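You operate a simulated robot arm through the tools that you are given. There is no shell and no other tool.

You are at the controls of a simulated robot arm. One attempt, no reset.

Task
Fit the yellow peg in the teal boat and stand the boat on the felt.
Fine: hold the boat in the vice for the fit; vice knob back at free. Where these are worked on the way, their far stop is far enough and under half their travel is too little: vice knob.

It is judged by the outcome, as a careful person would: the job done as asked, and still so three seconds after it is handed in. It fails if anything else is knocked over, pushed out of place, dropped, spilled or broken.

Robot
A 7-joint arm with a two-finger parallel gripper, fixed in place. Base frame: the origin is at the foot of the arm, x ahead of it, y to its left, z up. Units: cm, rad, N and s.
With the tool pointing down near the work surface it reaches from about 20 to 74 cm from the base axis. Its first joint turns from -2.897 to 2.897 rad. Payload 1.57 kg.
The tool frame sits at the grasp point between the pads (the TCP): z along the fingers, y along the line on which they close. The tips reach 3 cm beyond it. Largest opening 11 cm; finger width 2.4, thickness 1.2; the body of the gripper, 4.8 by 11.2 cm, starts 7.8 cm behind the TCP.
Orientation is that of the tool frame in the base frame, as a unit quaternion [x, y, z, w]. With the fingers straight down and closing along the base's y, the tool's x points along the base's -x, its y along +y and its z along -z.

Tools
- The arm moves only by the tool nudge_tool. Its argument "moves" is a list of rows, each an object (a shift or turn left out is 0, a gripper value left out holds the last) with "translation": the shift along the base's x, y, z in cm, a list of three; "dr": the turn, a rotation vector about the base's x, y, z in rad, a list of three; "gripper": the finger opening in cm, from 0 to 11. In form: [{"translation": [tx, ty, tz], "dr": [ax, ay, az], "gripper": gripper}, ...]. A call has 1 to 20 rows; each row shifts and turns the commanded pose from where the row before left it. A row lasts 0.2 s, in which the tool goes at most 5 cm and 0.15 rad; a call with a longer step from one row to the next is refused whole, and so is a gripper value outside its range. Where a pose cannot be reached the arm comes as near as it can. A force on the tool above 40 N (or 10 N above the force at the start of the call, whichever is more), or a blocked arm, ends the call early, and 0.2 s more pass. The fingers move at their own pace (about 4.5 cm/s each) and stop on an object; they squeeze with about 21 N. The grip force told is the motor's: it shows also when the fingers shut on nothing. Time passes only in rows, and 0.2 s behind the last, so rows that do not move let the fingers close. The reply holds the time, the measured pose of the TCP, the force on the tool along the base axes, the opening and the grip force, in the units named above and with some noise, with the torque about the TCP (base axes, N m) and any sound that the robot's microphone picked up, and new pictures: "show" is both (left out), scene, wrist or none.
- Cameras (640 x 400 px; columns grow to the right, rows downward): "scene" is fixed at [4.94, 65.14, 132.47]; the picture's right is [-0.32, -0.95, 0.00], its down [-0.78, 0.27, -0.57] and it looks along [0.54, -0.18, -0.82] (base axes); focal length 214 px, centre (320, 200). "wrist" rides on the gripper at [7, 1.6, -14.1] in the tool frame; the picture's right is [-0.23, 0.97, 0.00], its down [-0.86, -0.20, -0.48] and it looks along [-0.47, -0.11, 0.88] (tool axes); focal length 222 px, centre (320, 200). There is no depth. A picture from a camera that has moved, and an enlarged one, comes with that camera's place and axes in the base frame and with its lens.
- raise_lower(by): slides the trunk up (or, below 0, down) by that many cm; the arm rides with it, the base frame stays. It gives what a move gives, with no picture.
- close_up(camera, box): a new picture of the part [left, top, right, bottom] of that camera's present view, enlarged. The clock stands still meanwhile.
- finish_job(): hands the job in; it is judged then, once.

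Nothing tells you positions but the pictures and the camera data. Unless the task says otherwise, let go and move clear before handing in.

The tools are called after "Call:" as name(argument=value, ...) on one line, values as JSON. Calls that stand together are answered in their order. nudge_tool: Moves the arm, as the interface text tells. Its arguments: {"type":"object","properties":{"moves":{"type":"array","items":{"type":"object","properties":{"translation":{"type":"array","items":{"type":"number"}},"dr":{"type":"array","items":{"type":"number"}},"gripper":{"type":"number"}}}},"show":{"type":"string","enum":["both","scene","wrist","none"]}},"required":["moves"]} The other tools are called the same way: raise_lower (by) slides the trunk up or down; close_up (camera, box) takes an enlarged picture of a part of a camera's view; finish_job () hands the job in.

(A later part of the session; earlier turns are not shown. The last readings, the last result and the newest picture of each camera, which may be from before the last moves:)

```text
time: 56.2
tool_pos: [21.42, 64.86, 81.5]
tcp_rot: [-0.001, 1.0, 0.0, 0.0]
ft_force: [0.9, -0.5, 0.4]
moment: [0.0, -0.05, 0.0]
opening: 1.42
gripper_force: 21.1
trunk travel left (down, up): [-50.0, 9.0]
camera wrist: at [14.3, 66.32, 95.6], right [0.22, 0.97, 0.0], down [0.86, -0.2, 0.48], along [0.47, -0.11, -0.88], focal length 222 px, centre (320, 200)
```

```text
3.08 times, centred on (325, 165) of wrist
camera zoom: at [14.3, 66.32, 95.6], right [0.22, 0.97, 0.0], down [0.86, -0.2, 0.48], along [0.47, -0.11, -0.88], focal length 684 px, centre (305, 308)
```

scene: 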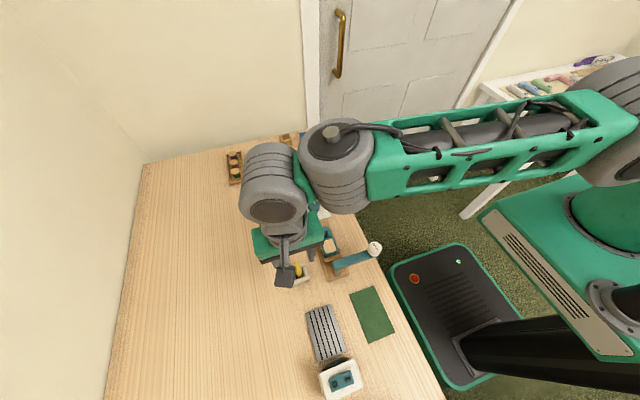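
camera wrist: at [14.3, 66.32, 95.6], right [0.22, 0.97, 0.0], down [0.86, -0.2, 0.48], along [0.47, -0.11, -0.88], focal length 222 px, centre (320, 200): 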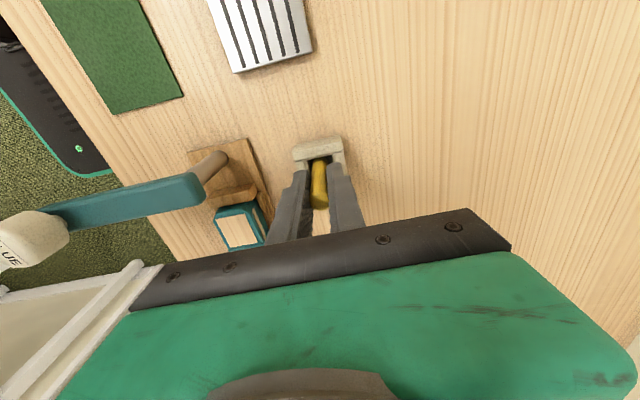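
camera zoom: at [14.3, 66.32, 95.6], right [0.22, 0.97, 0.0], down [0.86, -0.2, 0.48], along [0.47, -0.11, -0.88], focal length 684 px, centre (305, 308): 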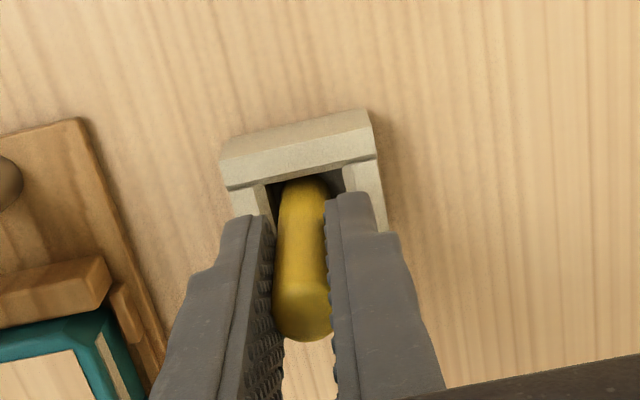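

Gripped: the peg is 1.42 cm across. I lift it slowly out of its holder.

Call:
nudge_tool(moves=[{"translation": [0, 0, 0.2]}, {"translation": [0, 0, 0.4]}, {"translation": [0, 0, 0.5]}, {"translation": [0, 0, 0.6]}, {"translation": [0, 0, 0.8]}, {"translation": [0, 0, 1]}, {"translation": [0, 0, 1]}, {"translation": [0, 0, 0]}], show="wrist")

Call:
close_up(camera="wrist", box=[250, 100, 400, 230])

Call:
close_up(camera="scene", box=[250, 220, 350, 310])

```text
time: 58.0
tool_pos: [21.33, 64.91, 85.85]
tcp_rot: [-0.001, 1.0, 0.0, 0.0]
ft_force: [-0.3, 0.7, -1.0]
moment: [0.0, 0.02, 0.02]
opening: 1.42
gripper_force: 21.3
trunk travel left (down, up): [-50.0, 9.0]
camera wrist: at [14.22, 66.37, 100.03], right [0.22, 0.97, 0.0], down [0.86, -0.2, 0.48], along [0.47, -0.11, -0.88], focal length 222 px, centre (320, 200)
```

wrist: 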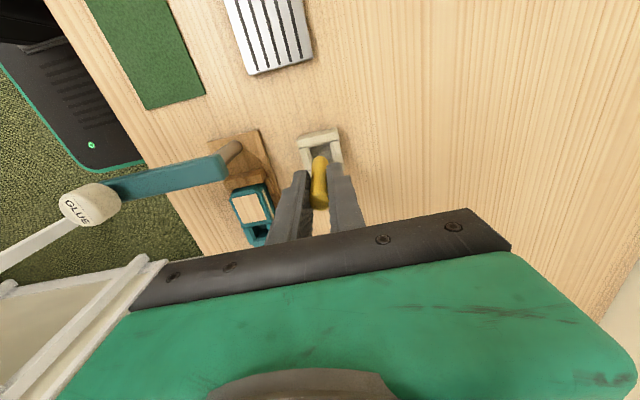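

```text
3.08 times, centred on (325, 165) of wrist
camera zoom: at [14.22, 66.37, 100.03], right [0.22, 0.97, 0.0], down [0.86, -0.2, 0.48], along [0.47, -0.11, -0.88], focal length 684 px, centre (305, 308)
```

zoom: 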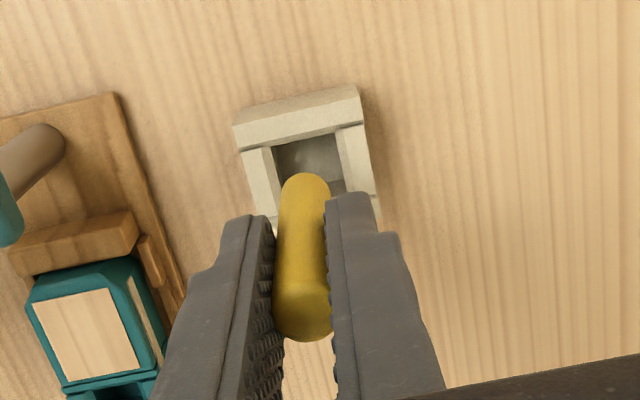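

```text
4.44 times, centred on (300, 265) of scene
camera zoom: at [4.94, 65.14, 132.47], right [-0.32, -0.95, 0.0], down [-0.78, 0.27, -0.57], along [0.54, -0.18, -0.82], focal length 953 px, centre (409, -89)
```

zoom: 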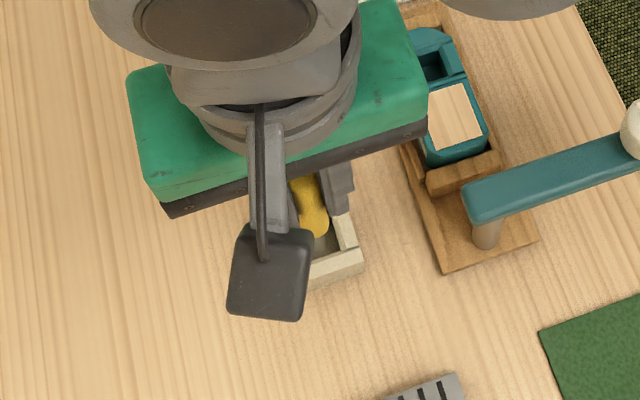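

The peg is out and held, and the holder stayed in place. It reaches about 6.5 cm below the grasp point. I raise it and carry it over to the boat's hole.

Call:
nudge_tool(moves=[{"translation": [0, 0, 1.5]}, {"translation": [0, 0, 1.6]}, {"translation": [1.5, -1.9, 0]}, {"translation": [2, -2.5, 0]}, {"translation": [2, -2.5, 0]}, {"translation": [1.3, -1.7, 0]}, {"translation": [0.9, -1.0, 0]}, {"translation": [0, 0, -2]}, {"translation": [0, 0, 0]}, {"translation": [0, 0, 0]}], show="both")

Call:
close_up(camera="wrist", box=[250, 100, 400, 230])

Call:
close_up(camera="scene", box=[290, 190, 370, 280])

```text
time: 60.2
tool_pos: [29.23, 55.18, 87.07]
tcp_rot: [-0.001, 1.0, 0.0, 0.0]
ft_force: [-0.3, 0.6, -0.2]
moment: [0.01, 0.02, 0.01]
opening: 1.39
gripper_force: 20.8
trunk travel left (down, up): [-50.0, 9.0]
camera wrist: at [22.06, 56.73, 101.18], right [0.22, 0.97, 0.0], down [0.86, -0.2, 0.48], along [0.47, -0.11, -0.88], focal length 222 px, centre (320, 200)
```

scene: 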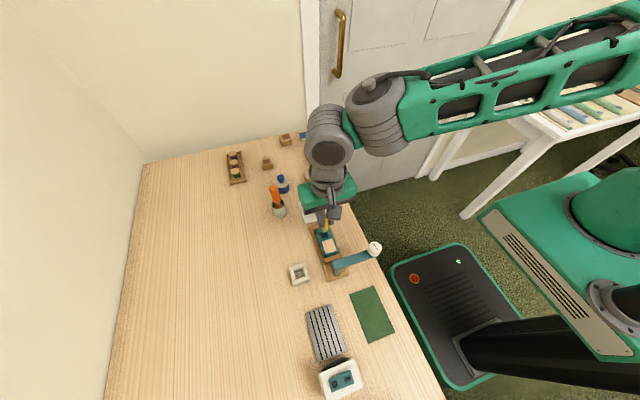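
wrist: 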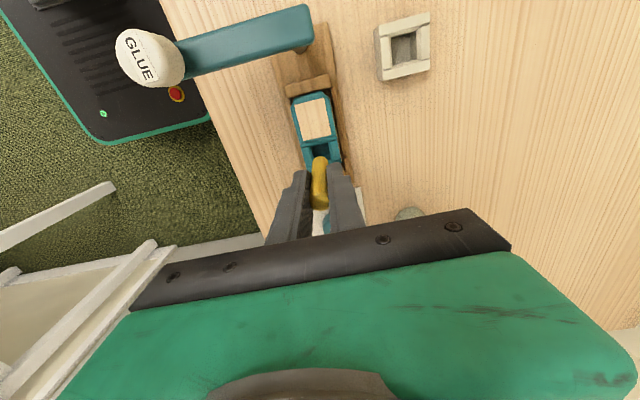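

```text
3.08 times, centred on (325, 165) of wrist
camera zoom: at [22.06, 56.73, 101.18], right [0.22, 0.97, 0.0], down [0.86, -0.2, 0.48], along [0.47, -0.11, -0.88], focal length 684 px, centre (305, 308)
```

zoom: 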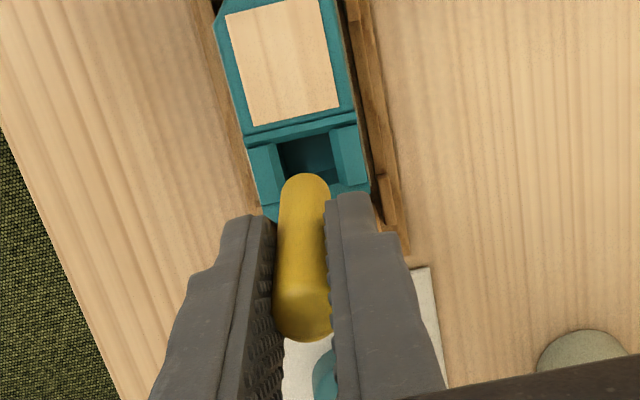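

```text
4.44 times, centred on (330, 235) of scene
camera zoom: at [4.94, 65.14, 132.47], right [-0.32, -0.95, 0.0], down [-0.78, 0.27, -0.57], along [0.54, -0.18, -0.82], focal length 953 px, centre (276, 44)
```

zoom: 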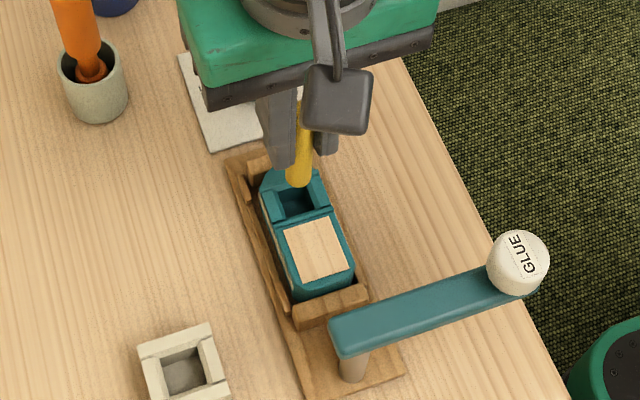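

The peg is above the hole. I take tighter zooms to check alignment before inserting.

Call:
close_up(camera="wrist", box=[290, 125, 350, 175])

Call:
close_up(camera="scene", box=[315, 210, 351, 246])

```text
8.00 times, centred on (320, 150) of wrist
camera zoom: at [22.06, 56.73, 101.18], right [0.22, 0.97, 0.0], down [0.86, -0.2, 0.48], along [0.47, -0.11, -0.88], focal length 1777 px, centre (320, 600)
```

zoom: 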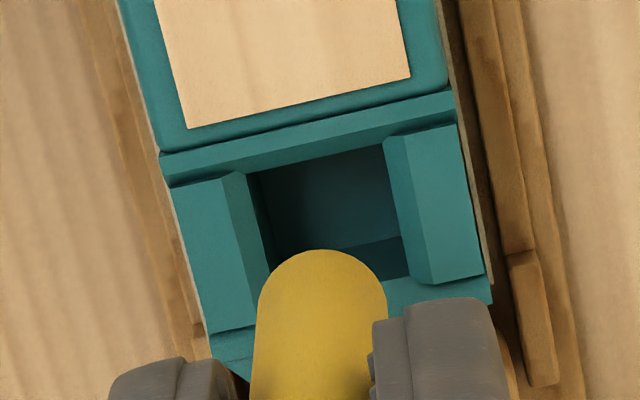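

```text
11.11 times, centred on (333, 228) of scene
camera zoom: at [4.94, 65.14, 132.47], right [-0.32, -0.95, 0.0], down [-0.78, 0.27, -0.57], along [0.54, -0.18, -0.82], focal length 2383 px, centre (176, -111)
```

zoom: 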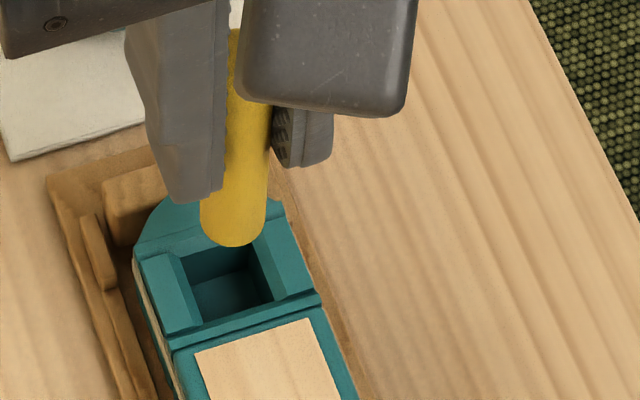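

From both views the peg is offset by about (+0.1, -0.14) cm from the hole centre. I correct that and lower to just above the rim.

Call:
nudge_tool(moves=[{"translation": [-0.1, 0.14, -0.5]}, {"translation": [0, 0, -0.8]}, {"translation": [0, 0, -0.7]}, {"translation": [0, 0, 0]}, {"translation": [0, 0, 0]}], show="none")

Call:
close_up(camera="wrist", box=[290, 125, 350, 175])

Call:
close_up(camera="scene", box=[315, 210, 351, 246])

```text
time: 61.4
tool_pos: [29.12, 55.39, 85.02]
tcp_rot: [-0.001, 1.0, 0.0, -0.001]
ft_force: [-0.7, -1.0, 0.2]
moment: [-0.03, 0.01, 0.02]
opening: 1.41
gripper_force: 21.4
trunk travel left (down, up): [-50.0, 9.0]
```

```text
8.00 times, centred on (320, 150) of wrist
camera zoom: at [21.99, 56.95, 99.16], right [0.22, 0.97, 0.0], down [0.86, -0.2, 0.48], along [0.47, -0.11, -0.88], focal length 1777 px, centre (320, 600)
```

zoom: 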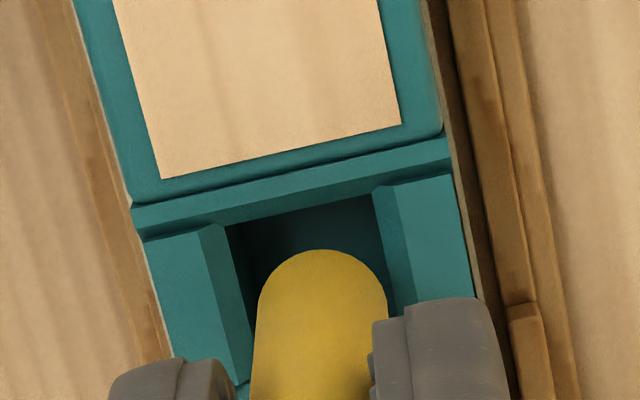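

```text
11.11 times, centred on (333, 228) of scene
camera zoom: at [4.94, 65.14, 132.47], right [-0.32, -0.95, 0.0], down [-0.78, 0.27, -0.57], along [0.54, -0.18, -0.82], focal length 2383 px, centre (176, -111)
```

zoom: 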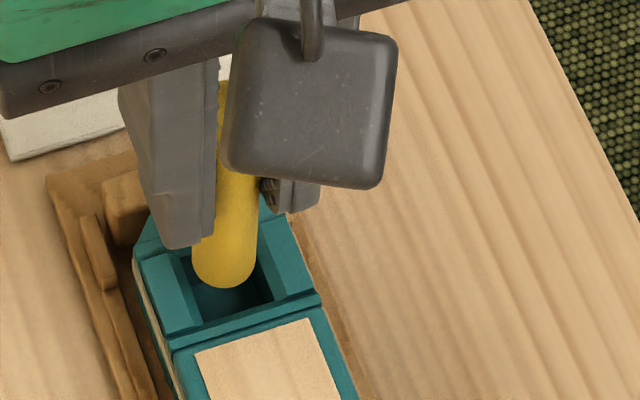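

Now both views show the peg about 0.12 cm too far towards +y. I nudge it back and check once more.

Call:
nudge_tool(moves=[{"translation": [0, -0.11, 0]}, {"translation": [0, 0, 0]}, {"translation": [0, 0, 0]}], show="none")

Call:
close_up(camera="wrist", box=[290, 125, 350, 175])

Call:
close_up(camera="scene", box=[315, 210, 351, 246])

```text
time: 62.2
tool_pos: [29.1, 55.41, 84.98]
tcp_rot: [0.0, 1.0, 0.0, 0.0]
ft_force: [0.0, 0.7, 0.2]
moment: [0.02, 0.0, -0.01]
opening: 1.4
gripper_force: 21.0
trunk travel left (down, up): [-50.0, 9.0]
```

```text
8.00 times, centred on (320, 150) of wrist
camera zoom: at [22.01, 56.84, 99.16], right [0.22, 0.97, 0.0], down [0.86, -0.2, 0.48], along [0.47, -0.11, -0.88], focal length 1777 px, centre (320, 600)
```

zoom: 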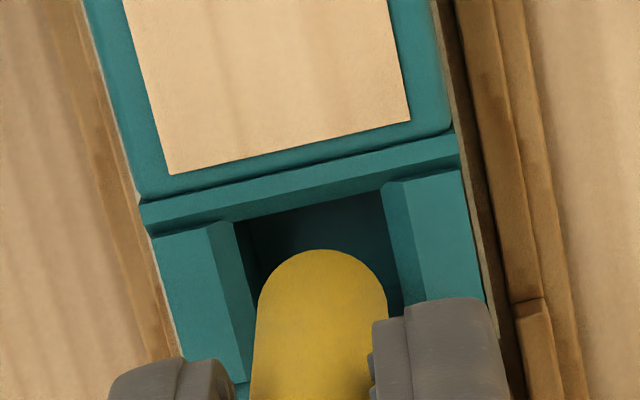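

```text
11.11 times, centred on (333, 228) of scene
camera zoom: at [4.94, 65.14, 132.47], right [-0.32, -0.95, 0.0], down [-0.78, 0.27, -0.57], along [0.54, -0.18, -0.82], focal length 2383 px, centre (176, -111)
```

zoom: 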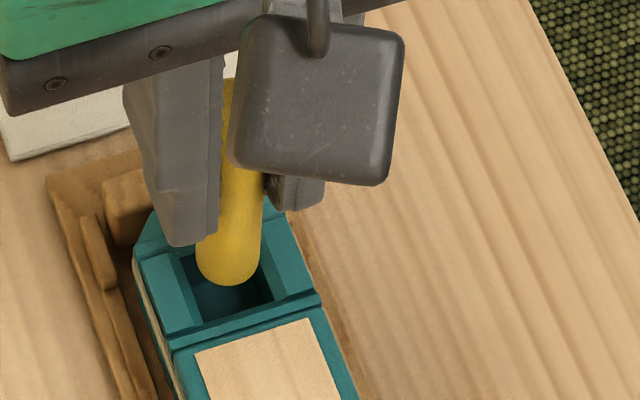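

Both views now agree the peg is centred. I lower it in small steps, watching the force.

Call:
nudge_tool(moves=[{"translation": [-0.04, 0, -0.3]}, {"translation": [0, 0, -0.3]}, {"translation": [0, 0, -0.3]}, {"translation": [0, 0, -0.3]}, {"translation": [0, 0, -0.3]}, {"translation": [0, 0, 0]}], show="none")

Call:
close_up(camera="scene", box=[315, 210, 351, 246])

```text
time: 63.6
tool_pos: [28.96, 55.36, 83.41]
tcp_rot: [-0.001, 1.0, 0.0, 0.0]
ft_force: [-0.3, -0.1, -0.2]
moment: [0.03, 0.0, -0.01]
opening: 1.43
gripper_force: 21.1
trunk travel left (down, up): [-50.0, 9.0]
```

```text
11.11 times, centred on (333, 228) of scene
camera zoom: at [4.94, 65.14, 132.47], right [-0.32, -0.95, 0.0], down [-0.78, 0.27, -0.57], along [0.54, -0.18, -0.82], focal length 2383 px, centre (176, -111)
```

zoom: 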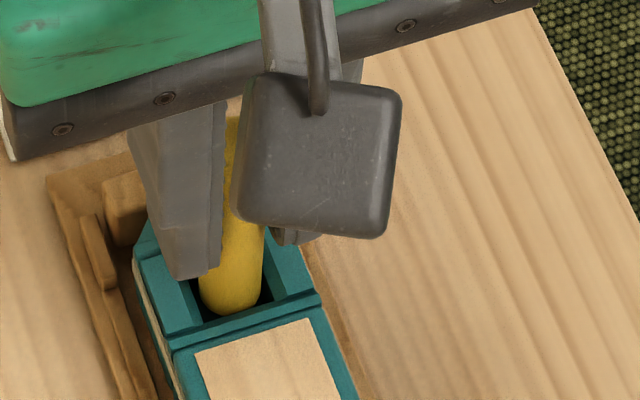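

The peg has entered the hole with no resistance. I continue down.

Call:
nudge_tool(moves=[{"translation": [0, 0, -0.25]}, {"translation": [0, 0, -0.25]}, {"translation": [0, 0, -0.25]}, {"translation": [0, 0, -0.2]}, {"translation": [0, 0, 0]}], show="none")

Call:
close_up(camera="scene", box=[315, 210, 351, 246])

```text
time: 64.8
tool_pos: [29.1, 55.27, 82.52]
tcp_rot: [-0.001, 1.0, 0.001, 0.001]
ft_force: [-1.2, 1.3, -1.0]
moment: [-0.02, 0.0, 0.03]
opening: 1.44
gripper_force: 21.4
trunk travel left (down, up): [-50.0, 9.0]
```

```text
11.11 times, centred on (333, 228) of scene
camera zoom: at [4.94, 65.14, 132.47], right [-0.32, -0.95, 0.0], down [-0.78, 0.27, -0.57], along [0.54, -0.18, -0.82], focal length 2383 px, centre (176, -111)
```

zoom: 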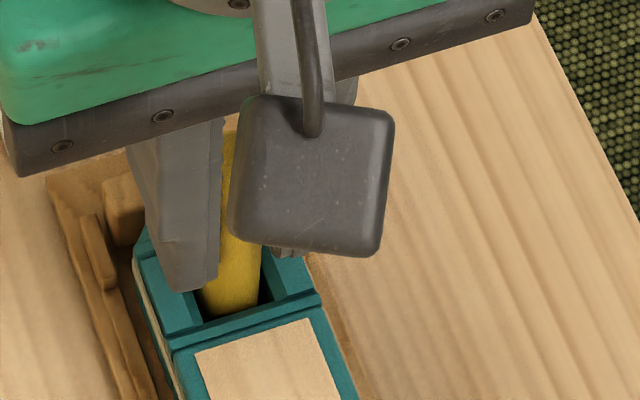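

Call:
nudge_tool(moves=[{"translation": [0, 0, -0.2]}, {"translation": [0, 0, -0.2]}, {"translation": [0, 0, -0.15]}, {"translation": [0, 0, 0]}], show="none")

```text
time: 65.8
tool_pos: [29.01, 55.29, 82.06]
tcp_rot: [-0.001, 1.0, 0.001, 0.0]
ft_force: [-1.3, 0.2, 3.2]
moment: [-0.03, 0.08, -0.03]
opening: 1.41
gripper_force: 21.2
trunk travel left (down, up): [-50.0, 9.0]
```

A light contact of 3 N is starting. I press on in 0.1 cm steps.

Call:
nudge_tool(moves=[{"translation": [0, 0, -0.1]}, {"translation": [0, 0, -0.1]}, {"translation": [0, 0, 0]}], show="none")

Call:
close_up(camera="wrist", box=[280, 110, 360, 210])

```text
time: 66.6
tool_pos: [29.11, 55.4, 82.09]
tcp_rot: [-0.001, 1.0, 0.002, 0.001]
ft_force: [1.7, -1.0, 17.9]
moment: [-0.03, -0.07, -0.01]
opening: 1.4
gripper_force: 20.7
trunk travel left (down, up): [-50.0, 9.0]
```

```text
4.00 times, centred on (320, 160) of wrist
camera zoom: at [21.94, 56.77, 96.24], right [0.23, 0.97, 0.0], down [0.85, -0.2, 0.48], along [0.47, -0.1, -0.88], focal length 888 px, centre (320, 360)
```

zoom: 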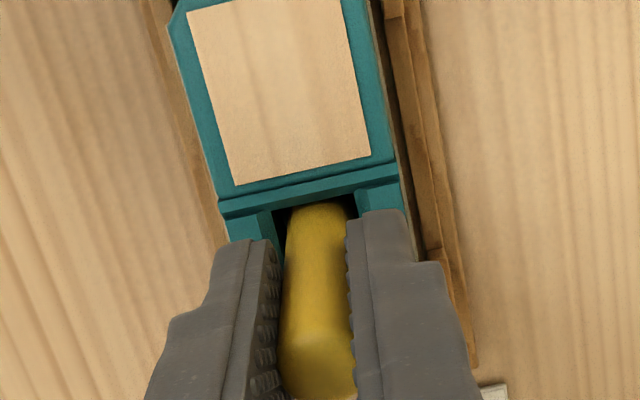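

Contact is at 18 N with the tip about 2.2 cm into the boat. I'll press a little more to confirm the peg is bottomed and not just snagged.

Call:
nudge_tool(moves=[{"translation": [0, 0, -0.1]}, {"translation": [0, 0, -0.08]}, {"translation": [0, 0, 0]}], show="none")

Call:
close_up(camera="scene", box=[310, 205, 360, 255])

```text
time: 67.4
tool_pos: [29.03, 55.33, 81.74]
tcp_rot: [-0.001, 1.0, 0.001, 0.001]
ft_force: [1.6, -0.3, 18.8]
moment: [0.0, -0.1, 0.0]
opening: 1.41
gripper_force: 21.0
trunk travel left (down, up): [-50.0, 9.0]
```

```text
8.00 times, centred on (335, 230) of scene
camera zoom: at [4.94, 65.14, 132.47], right [-0.32, -0.95, 0.0], down [-0.78, 0.27, -0.57], along [0.54, -0.18, -0.82], focal length 1716 px, centre (200, -40)
```

zoom: 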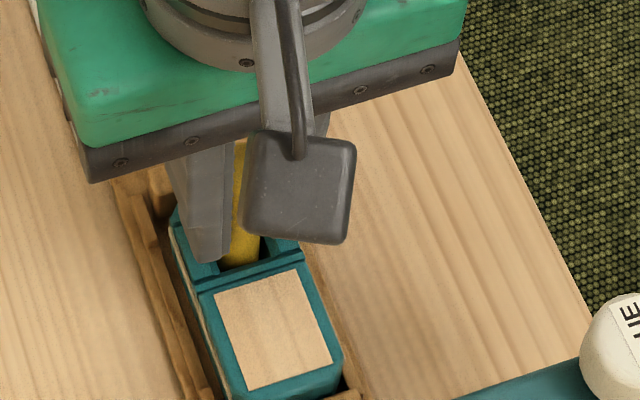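

Call:
close_up(camera="wrist", box=[250, 100, 400, 230])

Call:
close_up(camera="wrist", box=[290, 150, 350, 220])

```text
3.08 times, centred on (325, 165) of wrist
camera zoom: at [21.91, 56.8, 95.86], right [0.22, 0.97, 0.0], down [0.86, -0.2, 0.48], along [0.47, -0.11, -0.88], focal length 684 px, centre (305, 308)
```

zoom: 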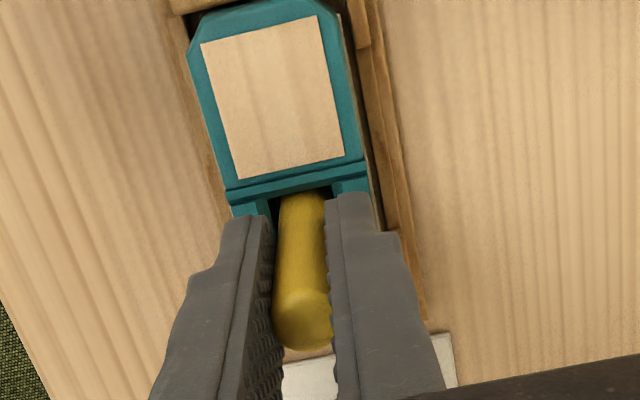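

```text
5.71 times, centred on (320, 185) of wrist
camera zoom: at [21.91, 56.8, 95.86], right [0.22, 0.97, 0.0], down [0.86, -0.2, 0.48], along [0.47, -0.11, -0.88], focal length 1269 px, centre (320, 286)
```

zoom: 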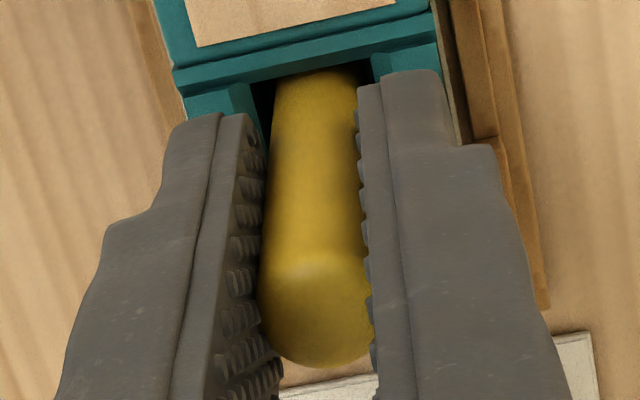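

The peg's top has slid up in the fingers, so the peg is bottomed in the boat. I relieve the pressure and release.

Call:
nudge_tool(moves=[{"translation": [0, 0, 0.15]}, {"translation": [0, 0, 0], "gripper": 1.8}, {"translation": [0, 0, 0], "gripper": 2.6}, {"translation": [0, 0, 0], "gripper": 4}, {"translation": [0, 0, 0]}, {"translation": [0, 0, 0]}], show="wrist")

Call:
close_up(camera="wrist", box=[250, 100, 400, 230])

Call:
close_up(camera="scene", box=[310, 205, 360, 255])

```text
time: 68.8
tool_pos: [28.91, 55.33, 81.76]
tcp_rot: [-0.001, 1.0, 0.001, 0.0]
ft_force: [0.2, 0.3, -0.3]
moment: [-0.03, -0.02, 0.04]
opening: 4.01
gripper_force: 0.0
trunk travel left (down, up): [-50.0, 9.0]
camera wrist: at [21.93, 56.8, 95.91], right [0.22, 0.97, 0.0], down [0.86, -0.2, 0.48], along [0.47, -0.11, -0.88], focal length 222 px, centre (320, 200)
```

wrist: 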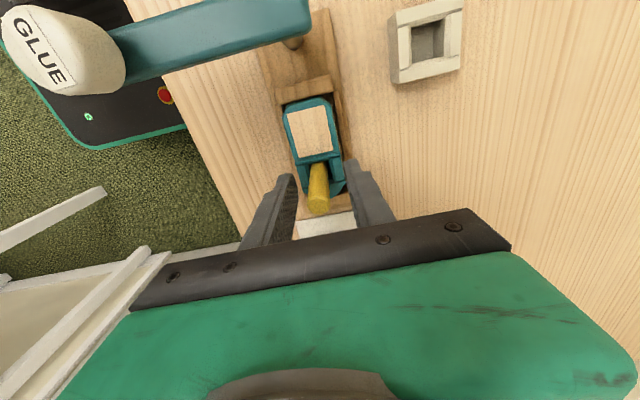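

```text
3.08 times, centred on (325, 165) of wrist
camera zoom: at [21.93, 56.8, 95.91], right [0.22, 0.97, 0.0], down [0.86, -0.2, 0.48], along [0.47, -0.11, -0.88], focal length 684 px, centre (305, 308)
```

zoom: 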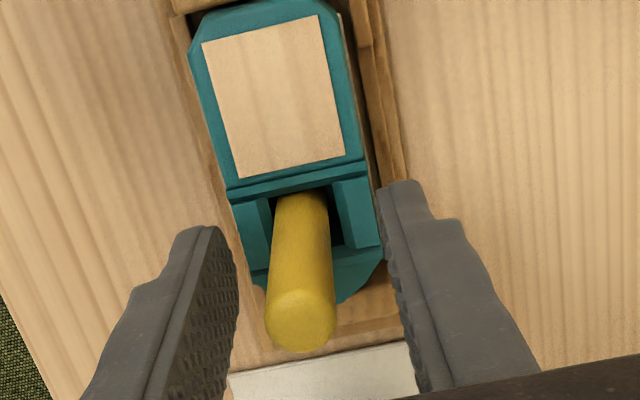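

```text
8.00 times, centred on (335, 230) of scene
camera zoom: at [4.94, 65.14, 132.47], right [-0.32, -0.95, 0.0], down [-0.78, 0.27, -0.57], along [0.54, -0.18, -0.82], focal length 1716 px, centre (200, -40)
```

zoom: 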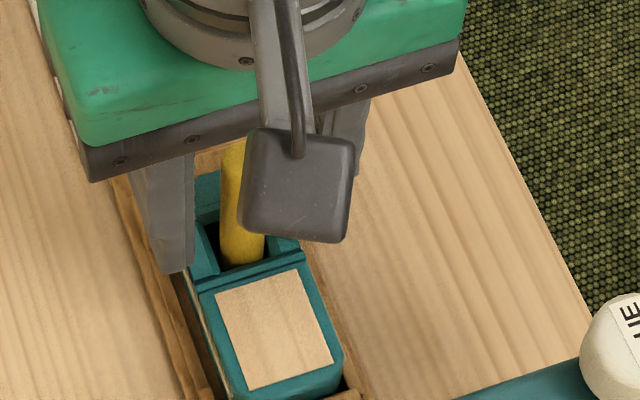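

The peg stands in the boat. I rise clear and go back above the knob, pre-rotated clockwise this time so I can turn it counter-clockwise to FREE.

Call:
nudge_tool(moves=[{"translation": [0, 0, 1]}, {"translation": [0, 0, 3]}, {"translation": [0, 0, 4]}, {"translation": [0, 0, 3]}, {"translation": [3.5, -0.1, 0], "gripper": 5.5}, {"translation": [4, -0.1, 0], "dr": [0, 0, -0.13]}, {"translation": [3.6, -0.1, 0], "dr": [0, 0, -0.13]}, {"dr": [0, 0, -0.13], "translation": [0, 0, -1.5]}, {"dr": [0, 0, -0.13], "translation": [0, 0, -2.5]}, {"dr": [0, 0, -0.13]}, {"translation": [0, 0, 0]}], show="both")

Call:
close_up(camera="wrist", box=[200, 40, 400, 220])

Call:
close_up(camera="scene", box=[290, 190, 370, 290])

```text
time: 71.2
tool_pos: [40.07, 55.09, 88.89]
tcp_rot: [0.318, 0.948, -0.001, 0.0]
ft_force: [0.0, 0.1, 0.6]
moment: [-0.03, -0.01, -0.03]
opening: 5.49
gripper_force: 0.1
trunk travel left (down, up): [-50.0, 9.0]
camera wrist: at [35.4, 60.4, 102.94], right [0.77, 0.64, 0.0], down [0.56, -0.68, 0.48], along [0.31, -0.37, -0.88], focal length 222 px, centre (320, 200)
```

scene: 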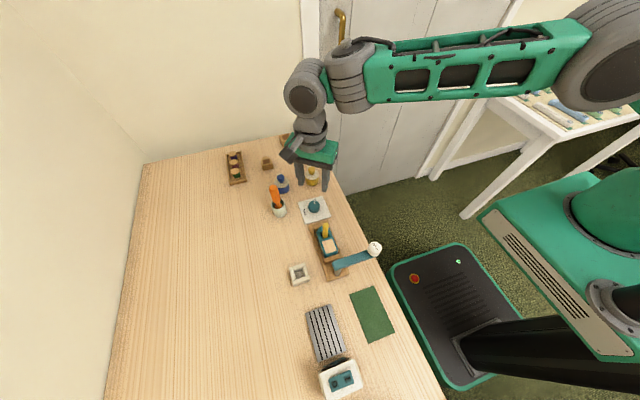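
wrist: 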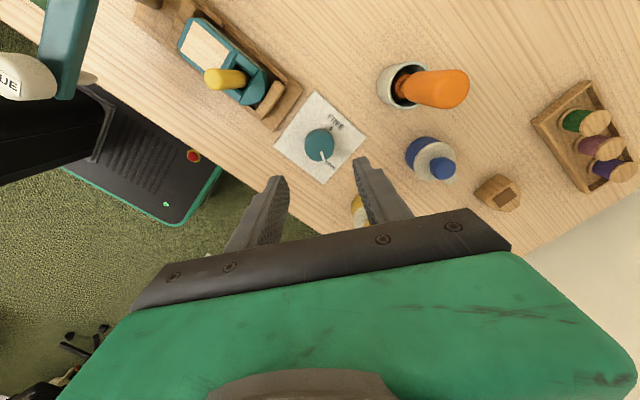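

```text
2.22 times, centred on (300, 130) of wrist
camera zoom: at [35.4, 60.4, 102.94], right [0.77, 0.64, 0.0], down [0.56, -0.68, 0.48], along [0.31, -0.37, -0.88], focal length 494 px, centre (364, 356)
```

zoom: 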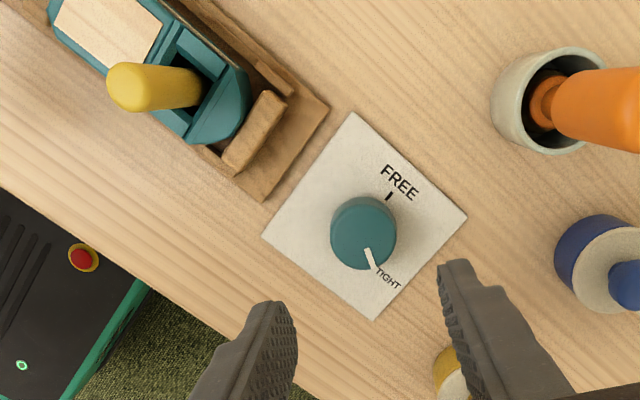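

```text
4.00 times, centred on (330, 240) of scene
camera zoom: at [4.94, 65.14, 132.47], right [-0.32, -0.95, 0.0], down [-0.78, 0.27, -0.57], along [0.54, -0.18, -0.82], focal length 858 px, centre (280, 40)
```

zoom: 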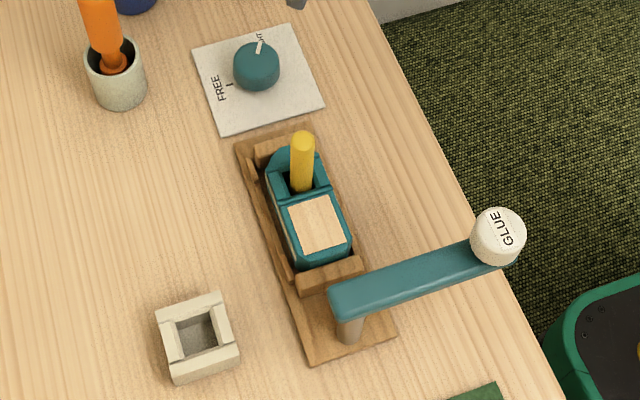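

The peg stands in the boat and the knob points at TIGHT. I descend and grip the knob.

Call:
nudge_tool(moves=[{"translation": [0, 0, -4]}, {"translation": [0, 0, -4]}, {"translation": [0, 0, -2]}, {"translation": [0, 0, -0.9]}, {"translation": [0, 0, 0]}], show="none")

Call:
close_up(camera="wrist", box=[240, 40, 400, 230])

```text
time: 72.4
tool_pos: [40.05, 55.05, 77.81]
tcp_rot: [0.319, 0.948, 0.0, 0.0]
ft_force: [0.5, 0.4, -0.5]
moment: [-0.01, 0.02, 0.02]
opening: 5.51
gripper_force: 0.1
trunk travel left (down, up): [-50.0, 9.0]
```

```text
2.11 times, centred on (320, 135) of wrist
camera zoom: at [35.38, 60.39, 91.97], right [0.77, 0.64, 0.0], down [0.56, -0.68, 0.48], along [0.31, -0.37, -0.88], focal length 468 px, centre (320, 337)
```

zoom: 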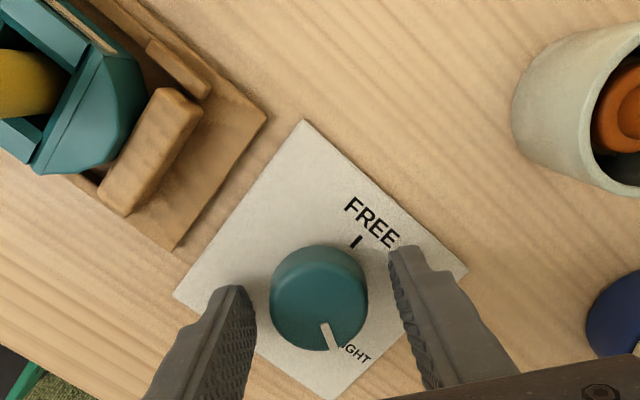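

Call:
nudge_tool(moves=[{"translation": [0, 0, 0], "gripper": 4}, {"translation": [0, 0, 0]}, {"translation": [0, 0, 0], "gripper": 2.5}, {"translation": [0, 0, 0]}, {"translation": [0, 0, 0]}], show="none")

Call:
nudge_tool(moves=[{"dr": [0, 0, 0.1]}, {"dr": [0, 0, 0.1]}, {"dr": [0, 0, 0.1]}, {"dr": [0, 0, 0.1]}, {"dr": [0, 0, 0.1]}, {"translation": [0, 0, 0]}], show="none")

```text
time: 73.6
tool_pos: [40.04, 54.96, 77.86]
tcp_rot: [0.319, 0.948, 0.0, 0.0]
ft_force: [-1.1, -2.2, 0.8]
moment: [-0.11, 0.03, -0.03]
opening: 3.73
gripper_force: 38.7
trunk travel left (down, up): [-50.0, 9.0]
```

```text
time: 75.0
tool_pos: [39.99, 54.93, 77.84]
tcp_rot: [0.073, 0.997, 0.0, 0.0]
ft_force: [-9.9, -2.5, 2.0]
moment: [-0.11, 0.6, 0.03]
opening: 3.73
gripper_force: 43.6
trunk travel left (down, up): [-50.0, 9.0]
```

Call:
nudge_tool(moves=[{"translation": [-0.1, -0.03, 0]}, {"dr": [0, 0, 0.1]}, {"dr": [0, 0, 0.1]}, {"dr": [0, 0, 0.1]}, {"dr": [0, 0, 0.1]}, {"dr": [0, 0, 0.1]}, {"translation": [0, 0, 0]}], show="none")

Call:
close_up(camera="wrist", box=[240, 40, 400, 230])

```text
time: 76.6
tool_pos: [40.04, 54.97, 77.76]
tcp_rot: [-0.176, 0.984, 0.001, 0.001]
ft_force: [-2.1, 5.0, -0.3]
moment: [0.19, -0.02, 0.0]
opening: 3.71
gripper_force: 43.4
trunk travel left (down, up): [-50.0, 9.0]
```

```text
2.11 times, centred on (320, 135) of wrist
camera zoom: at [32.82, 53.98, 91.98], right [-0.12, 0.99, 0.0], down [0.87, 0.11, 0.48], along [0.48, 0.06, -0.88], focal length 468 px, centre (320, 337)
```

zoom: 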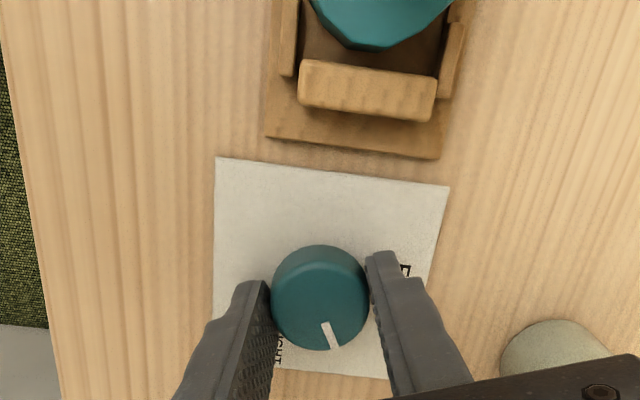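

The knob is turning back and the jaw has opened a little. I continue.

Call:
nudge_tool(moves=[{"translation": [0, 0.03, 0]}, {"dr": [0, 0, 0.1]}, {"dr": [0, 0, 0.1]}, {"dr": [0, 0, 0.1]}, {"dr": [0, 0, 0.1]}, {"dr": [0, 0, 0.1]}, {"translation": [0, 0, 0]}], show="none")

```text
time: 78.2
tool_pos: [40.09, 55.1, 77.75]
tcp_rot: [-0.414, 0.91, 0.0, 0.001]
ft_force: [1.0, 8.8, -4.2]
moment: [1.04, -0.71, -0.02]
opening: 3.73
gripper_force: 43.7
trunk travel left (down, up): [-50.0, 9.0]
```

Call:
nudge_tool(moves=[{"translation": [0.02, 0.1, 0]}, {"dr": [0, 0, 0.1]}, {"dr": [0, 0, 0.1]}, {"dr": [0, 0, 0.1]}, {"dr": [0, 0, 0.1]}, {"translation": [0, 0, 0]}], show="none")

Call:
close_up(camera="wrist", box=[240, 40, 400, 230])

```text
time: 79.6
tool_pos: [39.99, 54.97, 77.82]
tcp_rot: [-0.586, 0.81, -0.001, 0.0]
ft_force: [-2.6, -1.4, 0.5]
moment: [-0.24, 0.13, 0.0]
opening: 3.71
gripper_force: 43.5
trunk travel left (down, up): [-50.0, 9.0]
```

```text
2.11 times, centred on (320, 135) of wrist
camera zoom: at [36.21, 48.82, 92.0], right [-0.85, 0.52, 0.0], down [0.46, 0.75, 0.48], along [0.25, 0.41, -0.88], focal length 468 px, centre (320, 337)
```

zoom: 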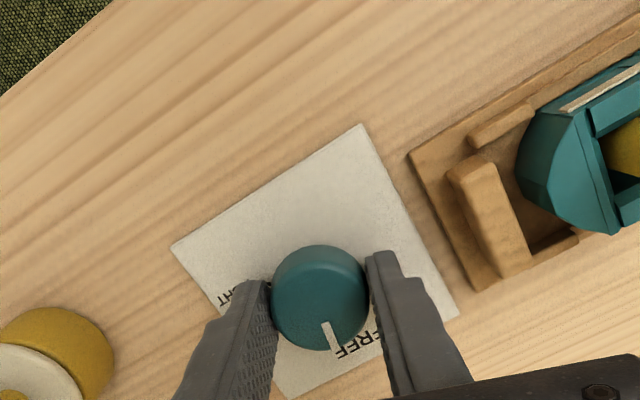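

About 109° is done and FREE is close. I continue to the stop.

Call:
nudge_tool(moves=[{"translation": [-0.02, -0.02, 0]}, {"dr": [0, 0, 0.08]}, {"dr": [0, 0, 0.08]}, {"translation": [0, 0, 0]}], show="none")

Call:
close_up(camera="wrist", box=[240, 40, 400, 230])

```text
time: 80.6
tool_pos: [40.01, 55.0, 77.89]
tcp_rot: [-0.649, 0.761, 0.0, 0.0]
ft_force: [1.0, -3.2, 0.9]
moment: [-0.44, 0.03, 0.07]
opening: 3.71
gripper_force: 43.4
trunk travel left (down, up): [-50.0, 9.0]
```

```text
2.11 times, centred on (320, 135) of wrist
camera zoom: at [37.2, 48.28, 91.99], right [-0.93, 0.38, 0.0], down [0.33, 0.81, 0.48], along [0.18, 0.44, -0.88], focal length 468 px, centre (320, 337)
```

zoom: 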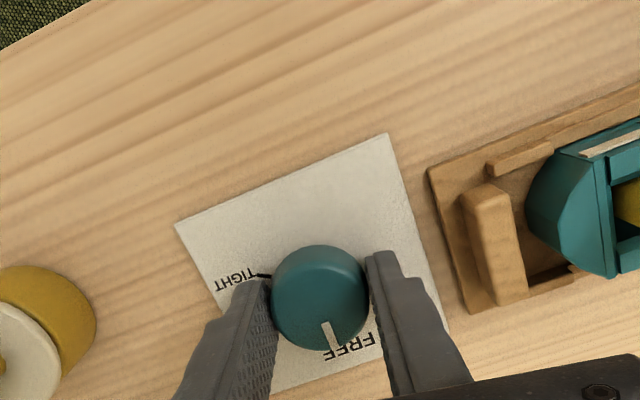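

Call:
nudge_tool(moves=[{"dr": [0, 0, 0.08]}, {"dr": [0, 0, 0.08]}, {"translation": [0, 0, 0]}], show="none")

Call:
close_up(camera="wrist", box=[240, 40, 400, 230])

```text
time: 81.4
tool_pos: [39.98, 55.04, 77.82]
tcp_rot: [0.708, -0.706, 0.0, 0.0]
ft_force: [2.8, -0.4, -2.5]
moment: [0.22, -0.18, -0.63]
opening: 3.76
gripper_force: 43.8
trunk travel left (down, up): [-50.0, 9.0]
```

```text
2.11 times, centred on (320, 135) of wrist
camera zoom: at [38.28, 47.98, 91.99], right [-0.97, 0.23, 0.0], down [0.2, 0.86, 0.48], along [0.11, 0.47, -0.88], focal length 468 px, centre (320, 337)
```

zoom: 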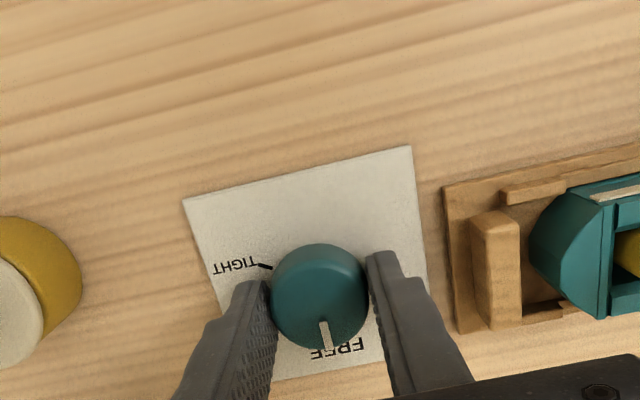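

The torque rose to 0.63 N·m and the pointer slipped in the pads, so the FREE stop is reached. I release and rise to check.

Call:
nudge_tool(moves=[{"translation": [0, 0, 0], "gripper": 5.5}, {"translation": [0, 0, 0]}, {"translation": [0, 0, 2]}, {"translation": [0, 0, 4]}, {"translation": [0, 0, 5]}, {"translation": [0, 0, 0]}], show="wrist")

Call:
close_up(camera="wrist", box=[250, 90, 390, 220])

Call:
close_up(camera="wrist", box=[340, 70, 520, 190])

```text
time: 82.8
tool_pos: [40.11, 55.18, 88.85]
tcp_rot: [0.708, -0.707, 0.001, 0.0]
ft_force: [-0.2, -0.3, -0.4]
moment: [0.02, 0.0, 0.0]
opening: 5.51
gripper_force: 0.1
trunk travel left (down, up): [-50.0, 9.0]
camera wrist: at [38.27, 48.02, 103.04], right [-0.97, 0.23, 0.0], down [0.2, 0.86, 0.48], along [0.11, 0.47, -0.88], focal length 222 px, centre (320, 200)
```

wrist: 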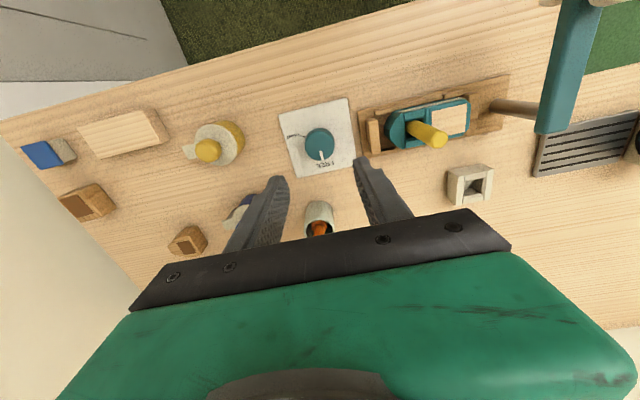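

```text
3.08 times, centred on (320, 155) of wrist
camera zoom: at [38.27, 48.02, 103.04], right [-0.97, 0.23, 0.0], down [0.2, 0.86, 0.48], along [0.11, 0.47, -0.88], focal length 684 px, centre (320, 338)
```

zoom: 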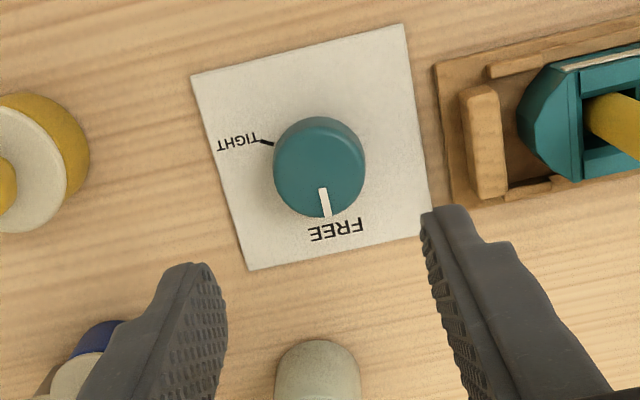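

```text
3.33 times, centred on (430, 130) of wrist
camera zoom: at [38.27, 48.02, 103.04], right [-0.97, 0.23, 0.0], down [0.2, 0.86, 0.48], along [0.11, 0.47, -0.88], focal length 740 px, centre (-47, 433)
```

zoom: 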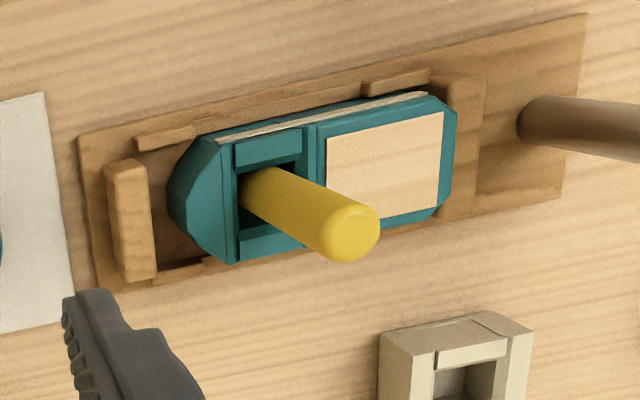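

The knob is back at FREE and the jaw is open. Now I rotate back to yaw 0 and go over the boat to pick it up with the peg in it. The peg top at z ≈ 83 stays well under the palm.

Call:
nudge_tool(moves=[{"translation": [0, 0, 3.5], "dr": [0, 0, -0.143]}, {"dr": [0, 0, -0.143]}, {"dr": [0, 0, -0.143]}, {"dr": [0, 0, -0.143]}, {"dr": [0, 0, -0.143]}, {"dr": [0, 0, -0.143]}, {"translation": [-2.5, 0.04, 0], "dr": [0, 0, -0.143]}, {"translation": [-2.5, 0.04, 0], "dr": [0, 0, -0.143]}, {"translation": [-2.5, 0.04, 0], "dr": [0, 0, -0.143]}, {"translation": [-2.5, 0.04, 0], "dr": [0, 0, -0.143]}, {"translation": [-2.5, 0.04, 0], "dr": [0, 0, -0.143]}, {"translation": [0, 0, 0]}, {"translation": [0, 0, 0]}], show="both")

Call:
close_up(camera="wrist", box=[240, 80, 400, 230])

Call:
close_up(camera="scene", box=[290, 190, 370, 290])

```text
time: 85.6
tool_pos: [27.58, 55.29, 92.43]
tcp_rot: [0.001, 1.0, 0.001, 0.0]
ft_force: [0.7, 0.2, 0.0]
moment: [0.02, -0.02, -0.01]
opening: 5.48
gripper_force: 0.0
trunk travel left (down, up): [-50.0, 9.0]
camera wrist: at [20.49, 56.86, 106.54], right [0.23, 0.97, 0.0], down [0.85, -0.2, 0.48], along [0.47, -0.11, -0.88], focal length 222 px, centre (320, 200)
```

scene: 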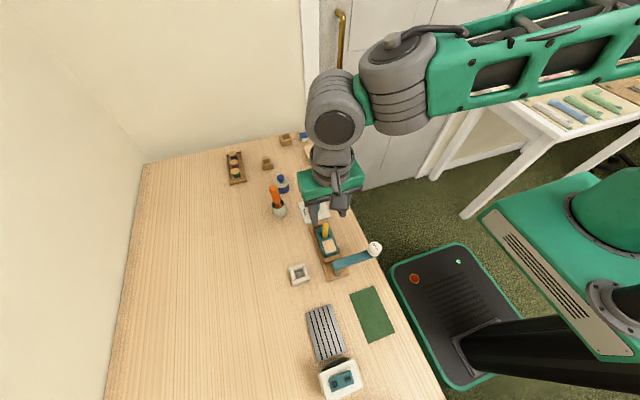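
wrist: 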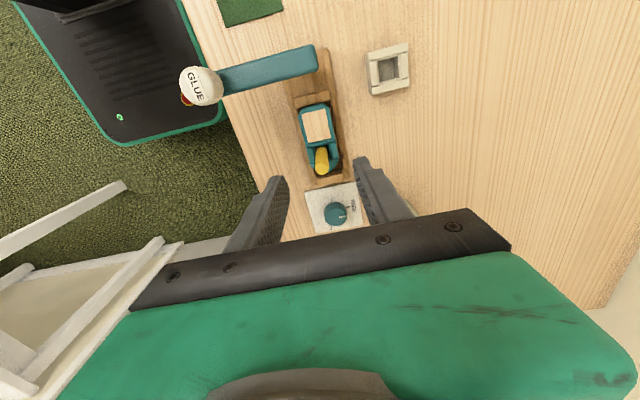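

```text
2.67 times, centred on (320, 155) of wrist
camera zoom: at [20.49, 56.86, 106.54], right [0.23, 0.97, 0.0], down [0.85, -0.2, 0.48], along [0.47, -0.11, -0.88], focal length 592 px, centre (320, 320)
```

zoom: 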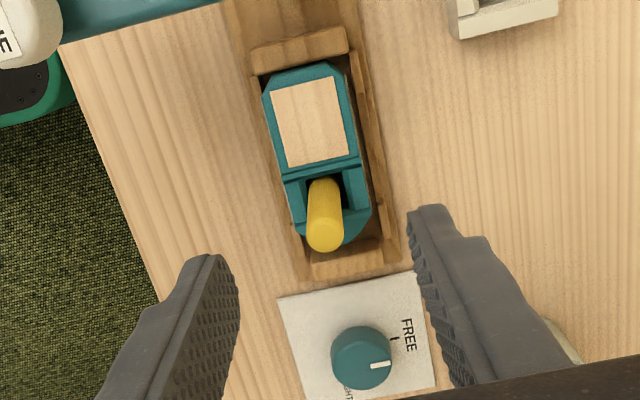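

```text
4.00 times, centred on (330, 240) of scene
camera zoom: at [4.94, 65.14, 132.47], right [-0.32, -0.95, 0.0], down [-0.78, 0.27, -0.57], along [0.54, -0.18, -0.82], focal length 858 px, centre (280, 40)
```

zoom: 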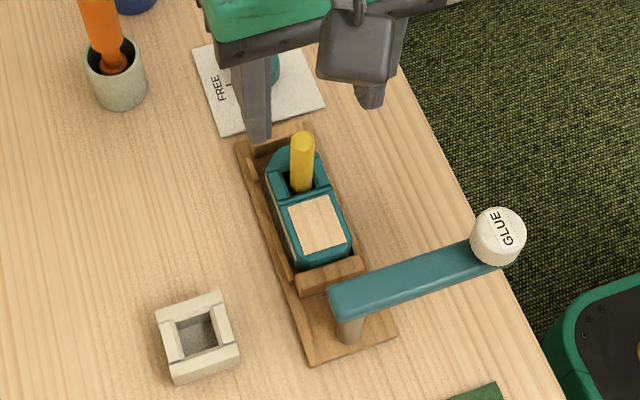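

The boat is centred under the gripper. I descend around it, checking partway.

Call:
nudge_tool(moves=[{"translation": [0, 0, -4]}, {"translation": [0, 0, -4]}, {"translation": [0, 0, -2.5]}, {"translation": [0, 0, 0]}], show="none")

Call:
close_up(camera="wrist", box=[220, 50, 400, 240])

Call:
close_up(camera="scene", box=[300, 205, 360, 265])

```text
time: 86.6
tool_pos: [27.68, 55.15, 81.97]
tcp_rot: [-0.001, 1.0, 0.0, 0.0]
ft_force: [1.2, 0.2, -0.1]
moment: [0.0, -0.01, 0.03]
opening: 5.5
gripper_force: 0.2
trunk travel left (down, up): [-50.0, 9.0]
```

```text
2.11 times, centred on (310, 145) of wrist
camera zoom: at [20.57, 56.66, 96.02], right [0.23, 0.97, 0.0], down [0.86, -0.2, 0.48], along [0.47, -0.11, -0.88], focal length 468 px, centre (341, 316)
```

zoom: 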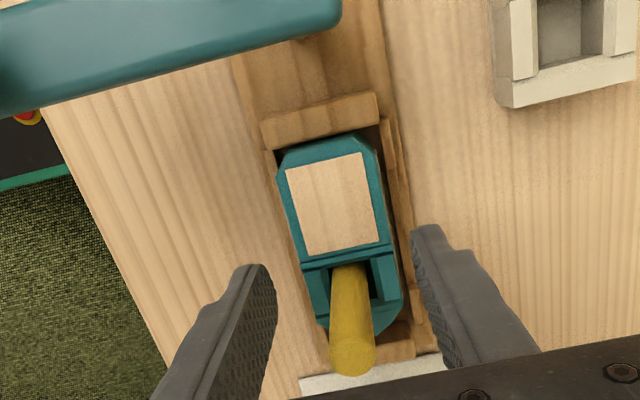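

```text
6.67 times, centred on (330, 235) of scene
camera zoom: at [4.94, 65.14, 132.47], right [-0.32, -0.95, 0.0], down [-0.78, 0.27, -0.57], along [0.54, -0.18, -0.82], focal length 1430 px, centre (253, -33)
```

zoom: 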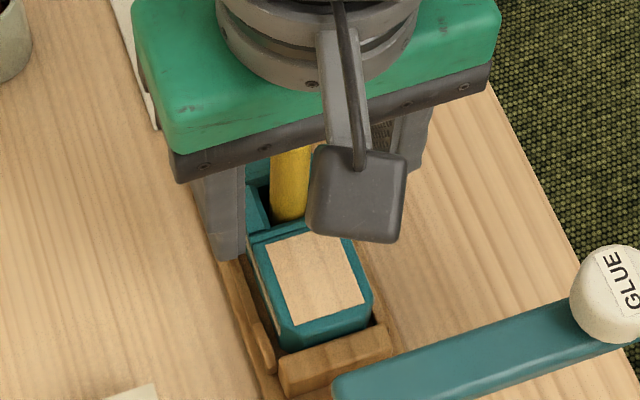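

I'll lower to just above the rails, narrow the fingers, then lower the rest and grip at the same depth as before.

Call:
nudge_tool(moves=[{"translation": [0, 0, -2]}, {"translation": [0, 0, -0.9]}, {"translation": [0, 0, 0], "gripper": 4.6}, {"translation": [0, 0, 0]}, {"translation": [0, 0, 0]}], show="none")

Call:
close_up(camera="wrist", box=[220, 50, 400, 240])

```text
time: 87.8
tool_pos: [27.38, 55.02, 79.05]
tcp_rot: [0.0, 1.0, 0.0, 0.0]
ft_force: [0.1, -0.5, -0.4]
moment: [0.02, 0.01, 0.0]
opening: 4.57
gripper_force: 0.0
trunk travel left (down, up): [-50.0, 9.0]
```

```text
2.11 times, centred on (310, 145) of wrist
camera zoom: at [20.34, 56.65, 93.15], right [0.23, 0.97, 0.0], down [0.86, -0.2, 0.48], along [0.47, -0.11, -0.88], focal length 468 px, centre (341, 316)
```

zoom: 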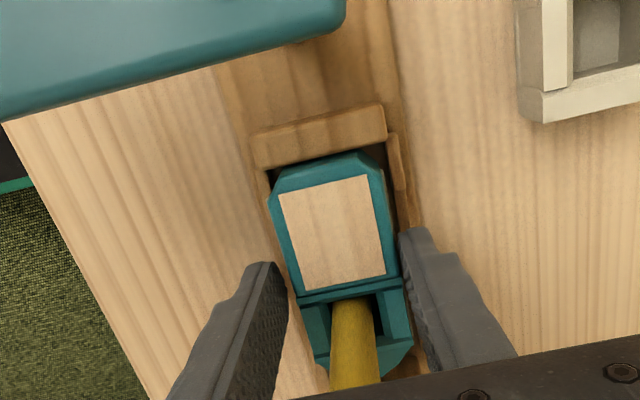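

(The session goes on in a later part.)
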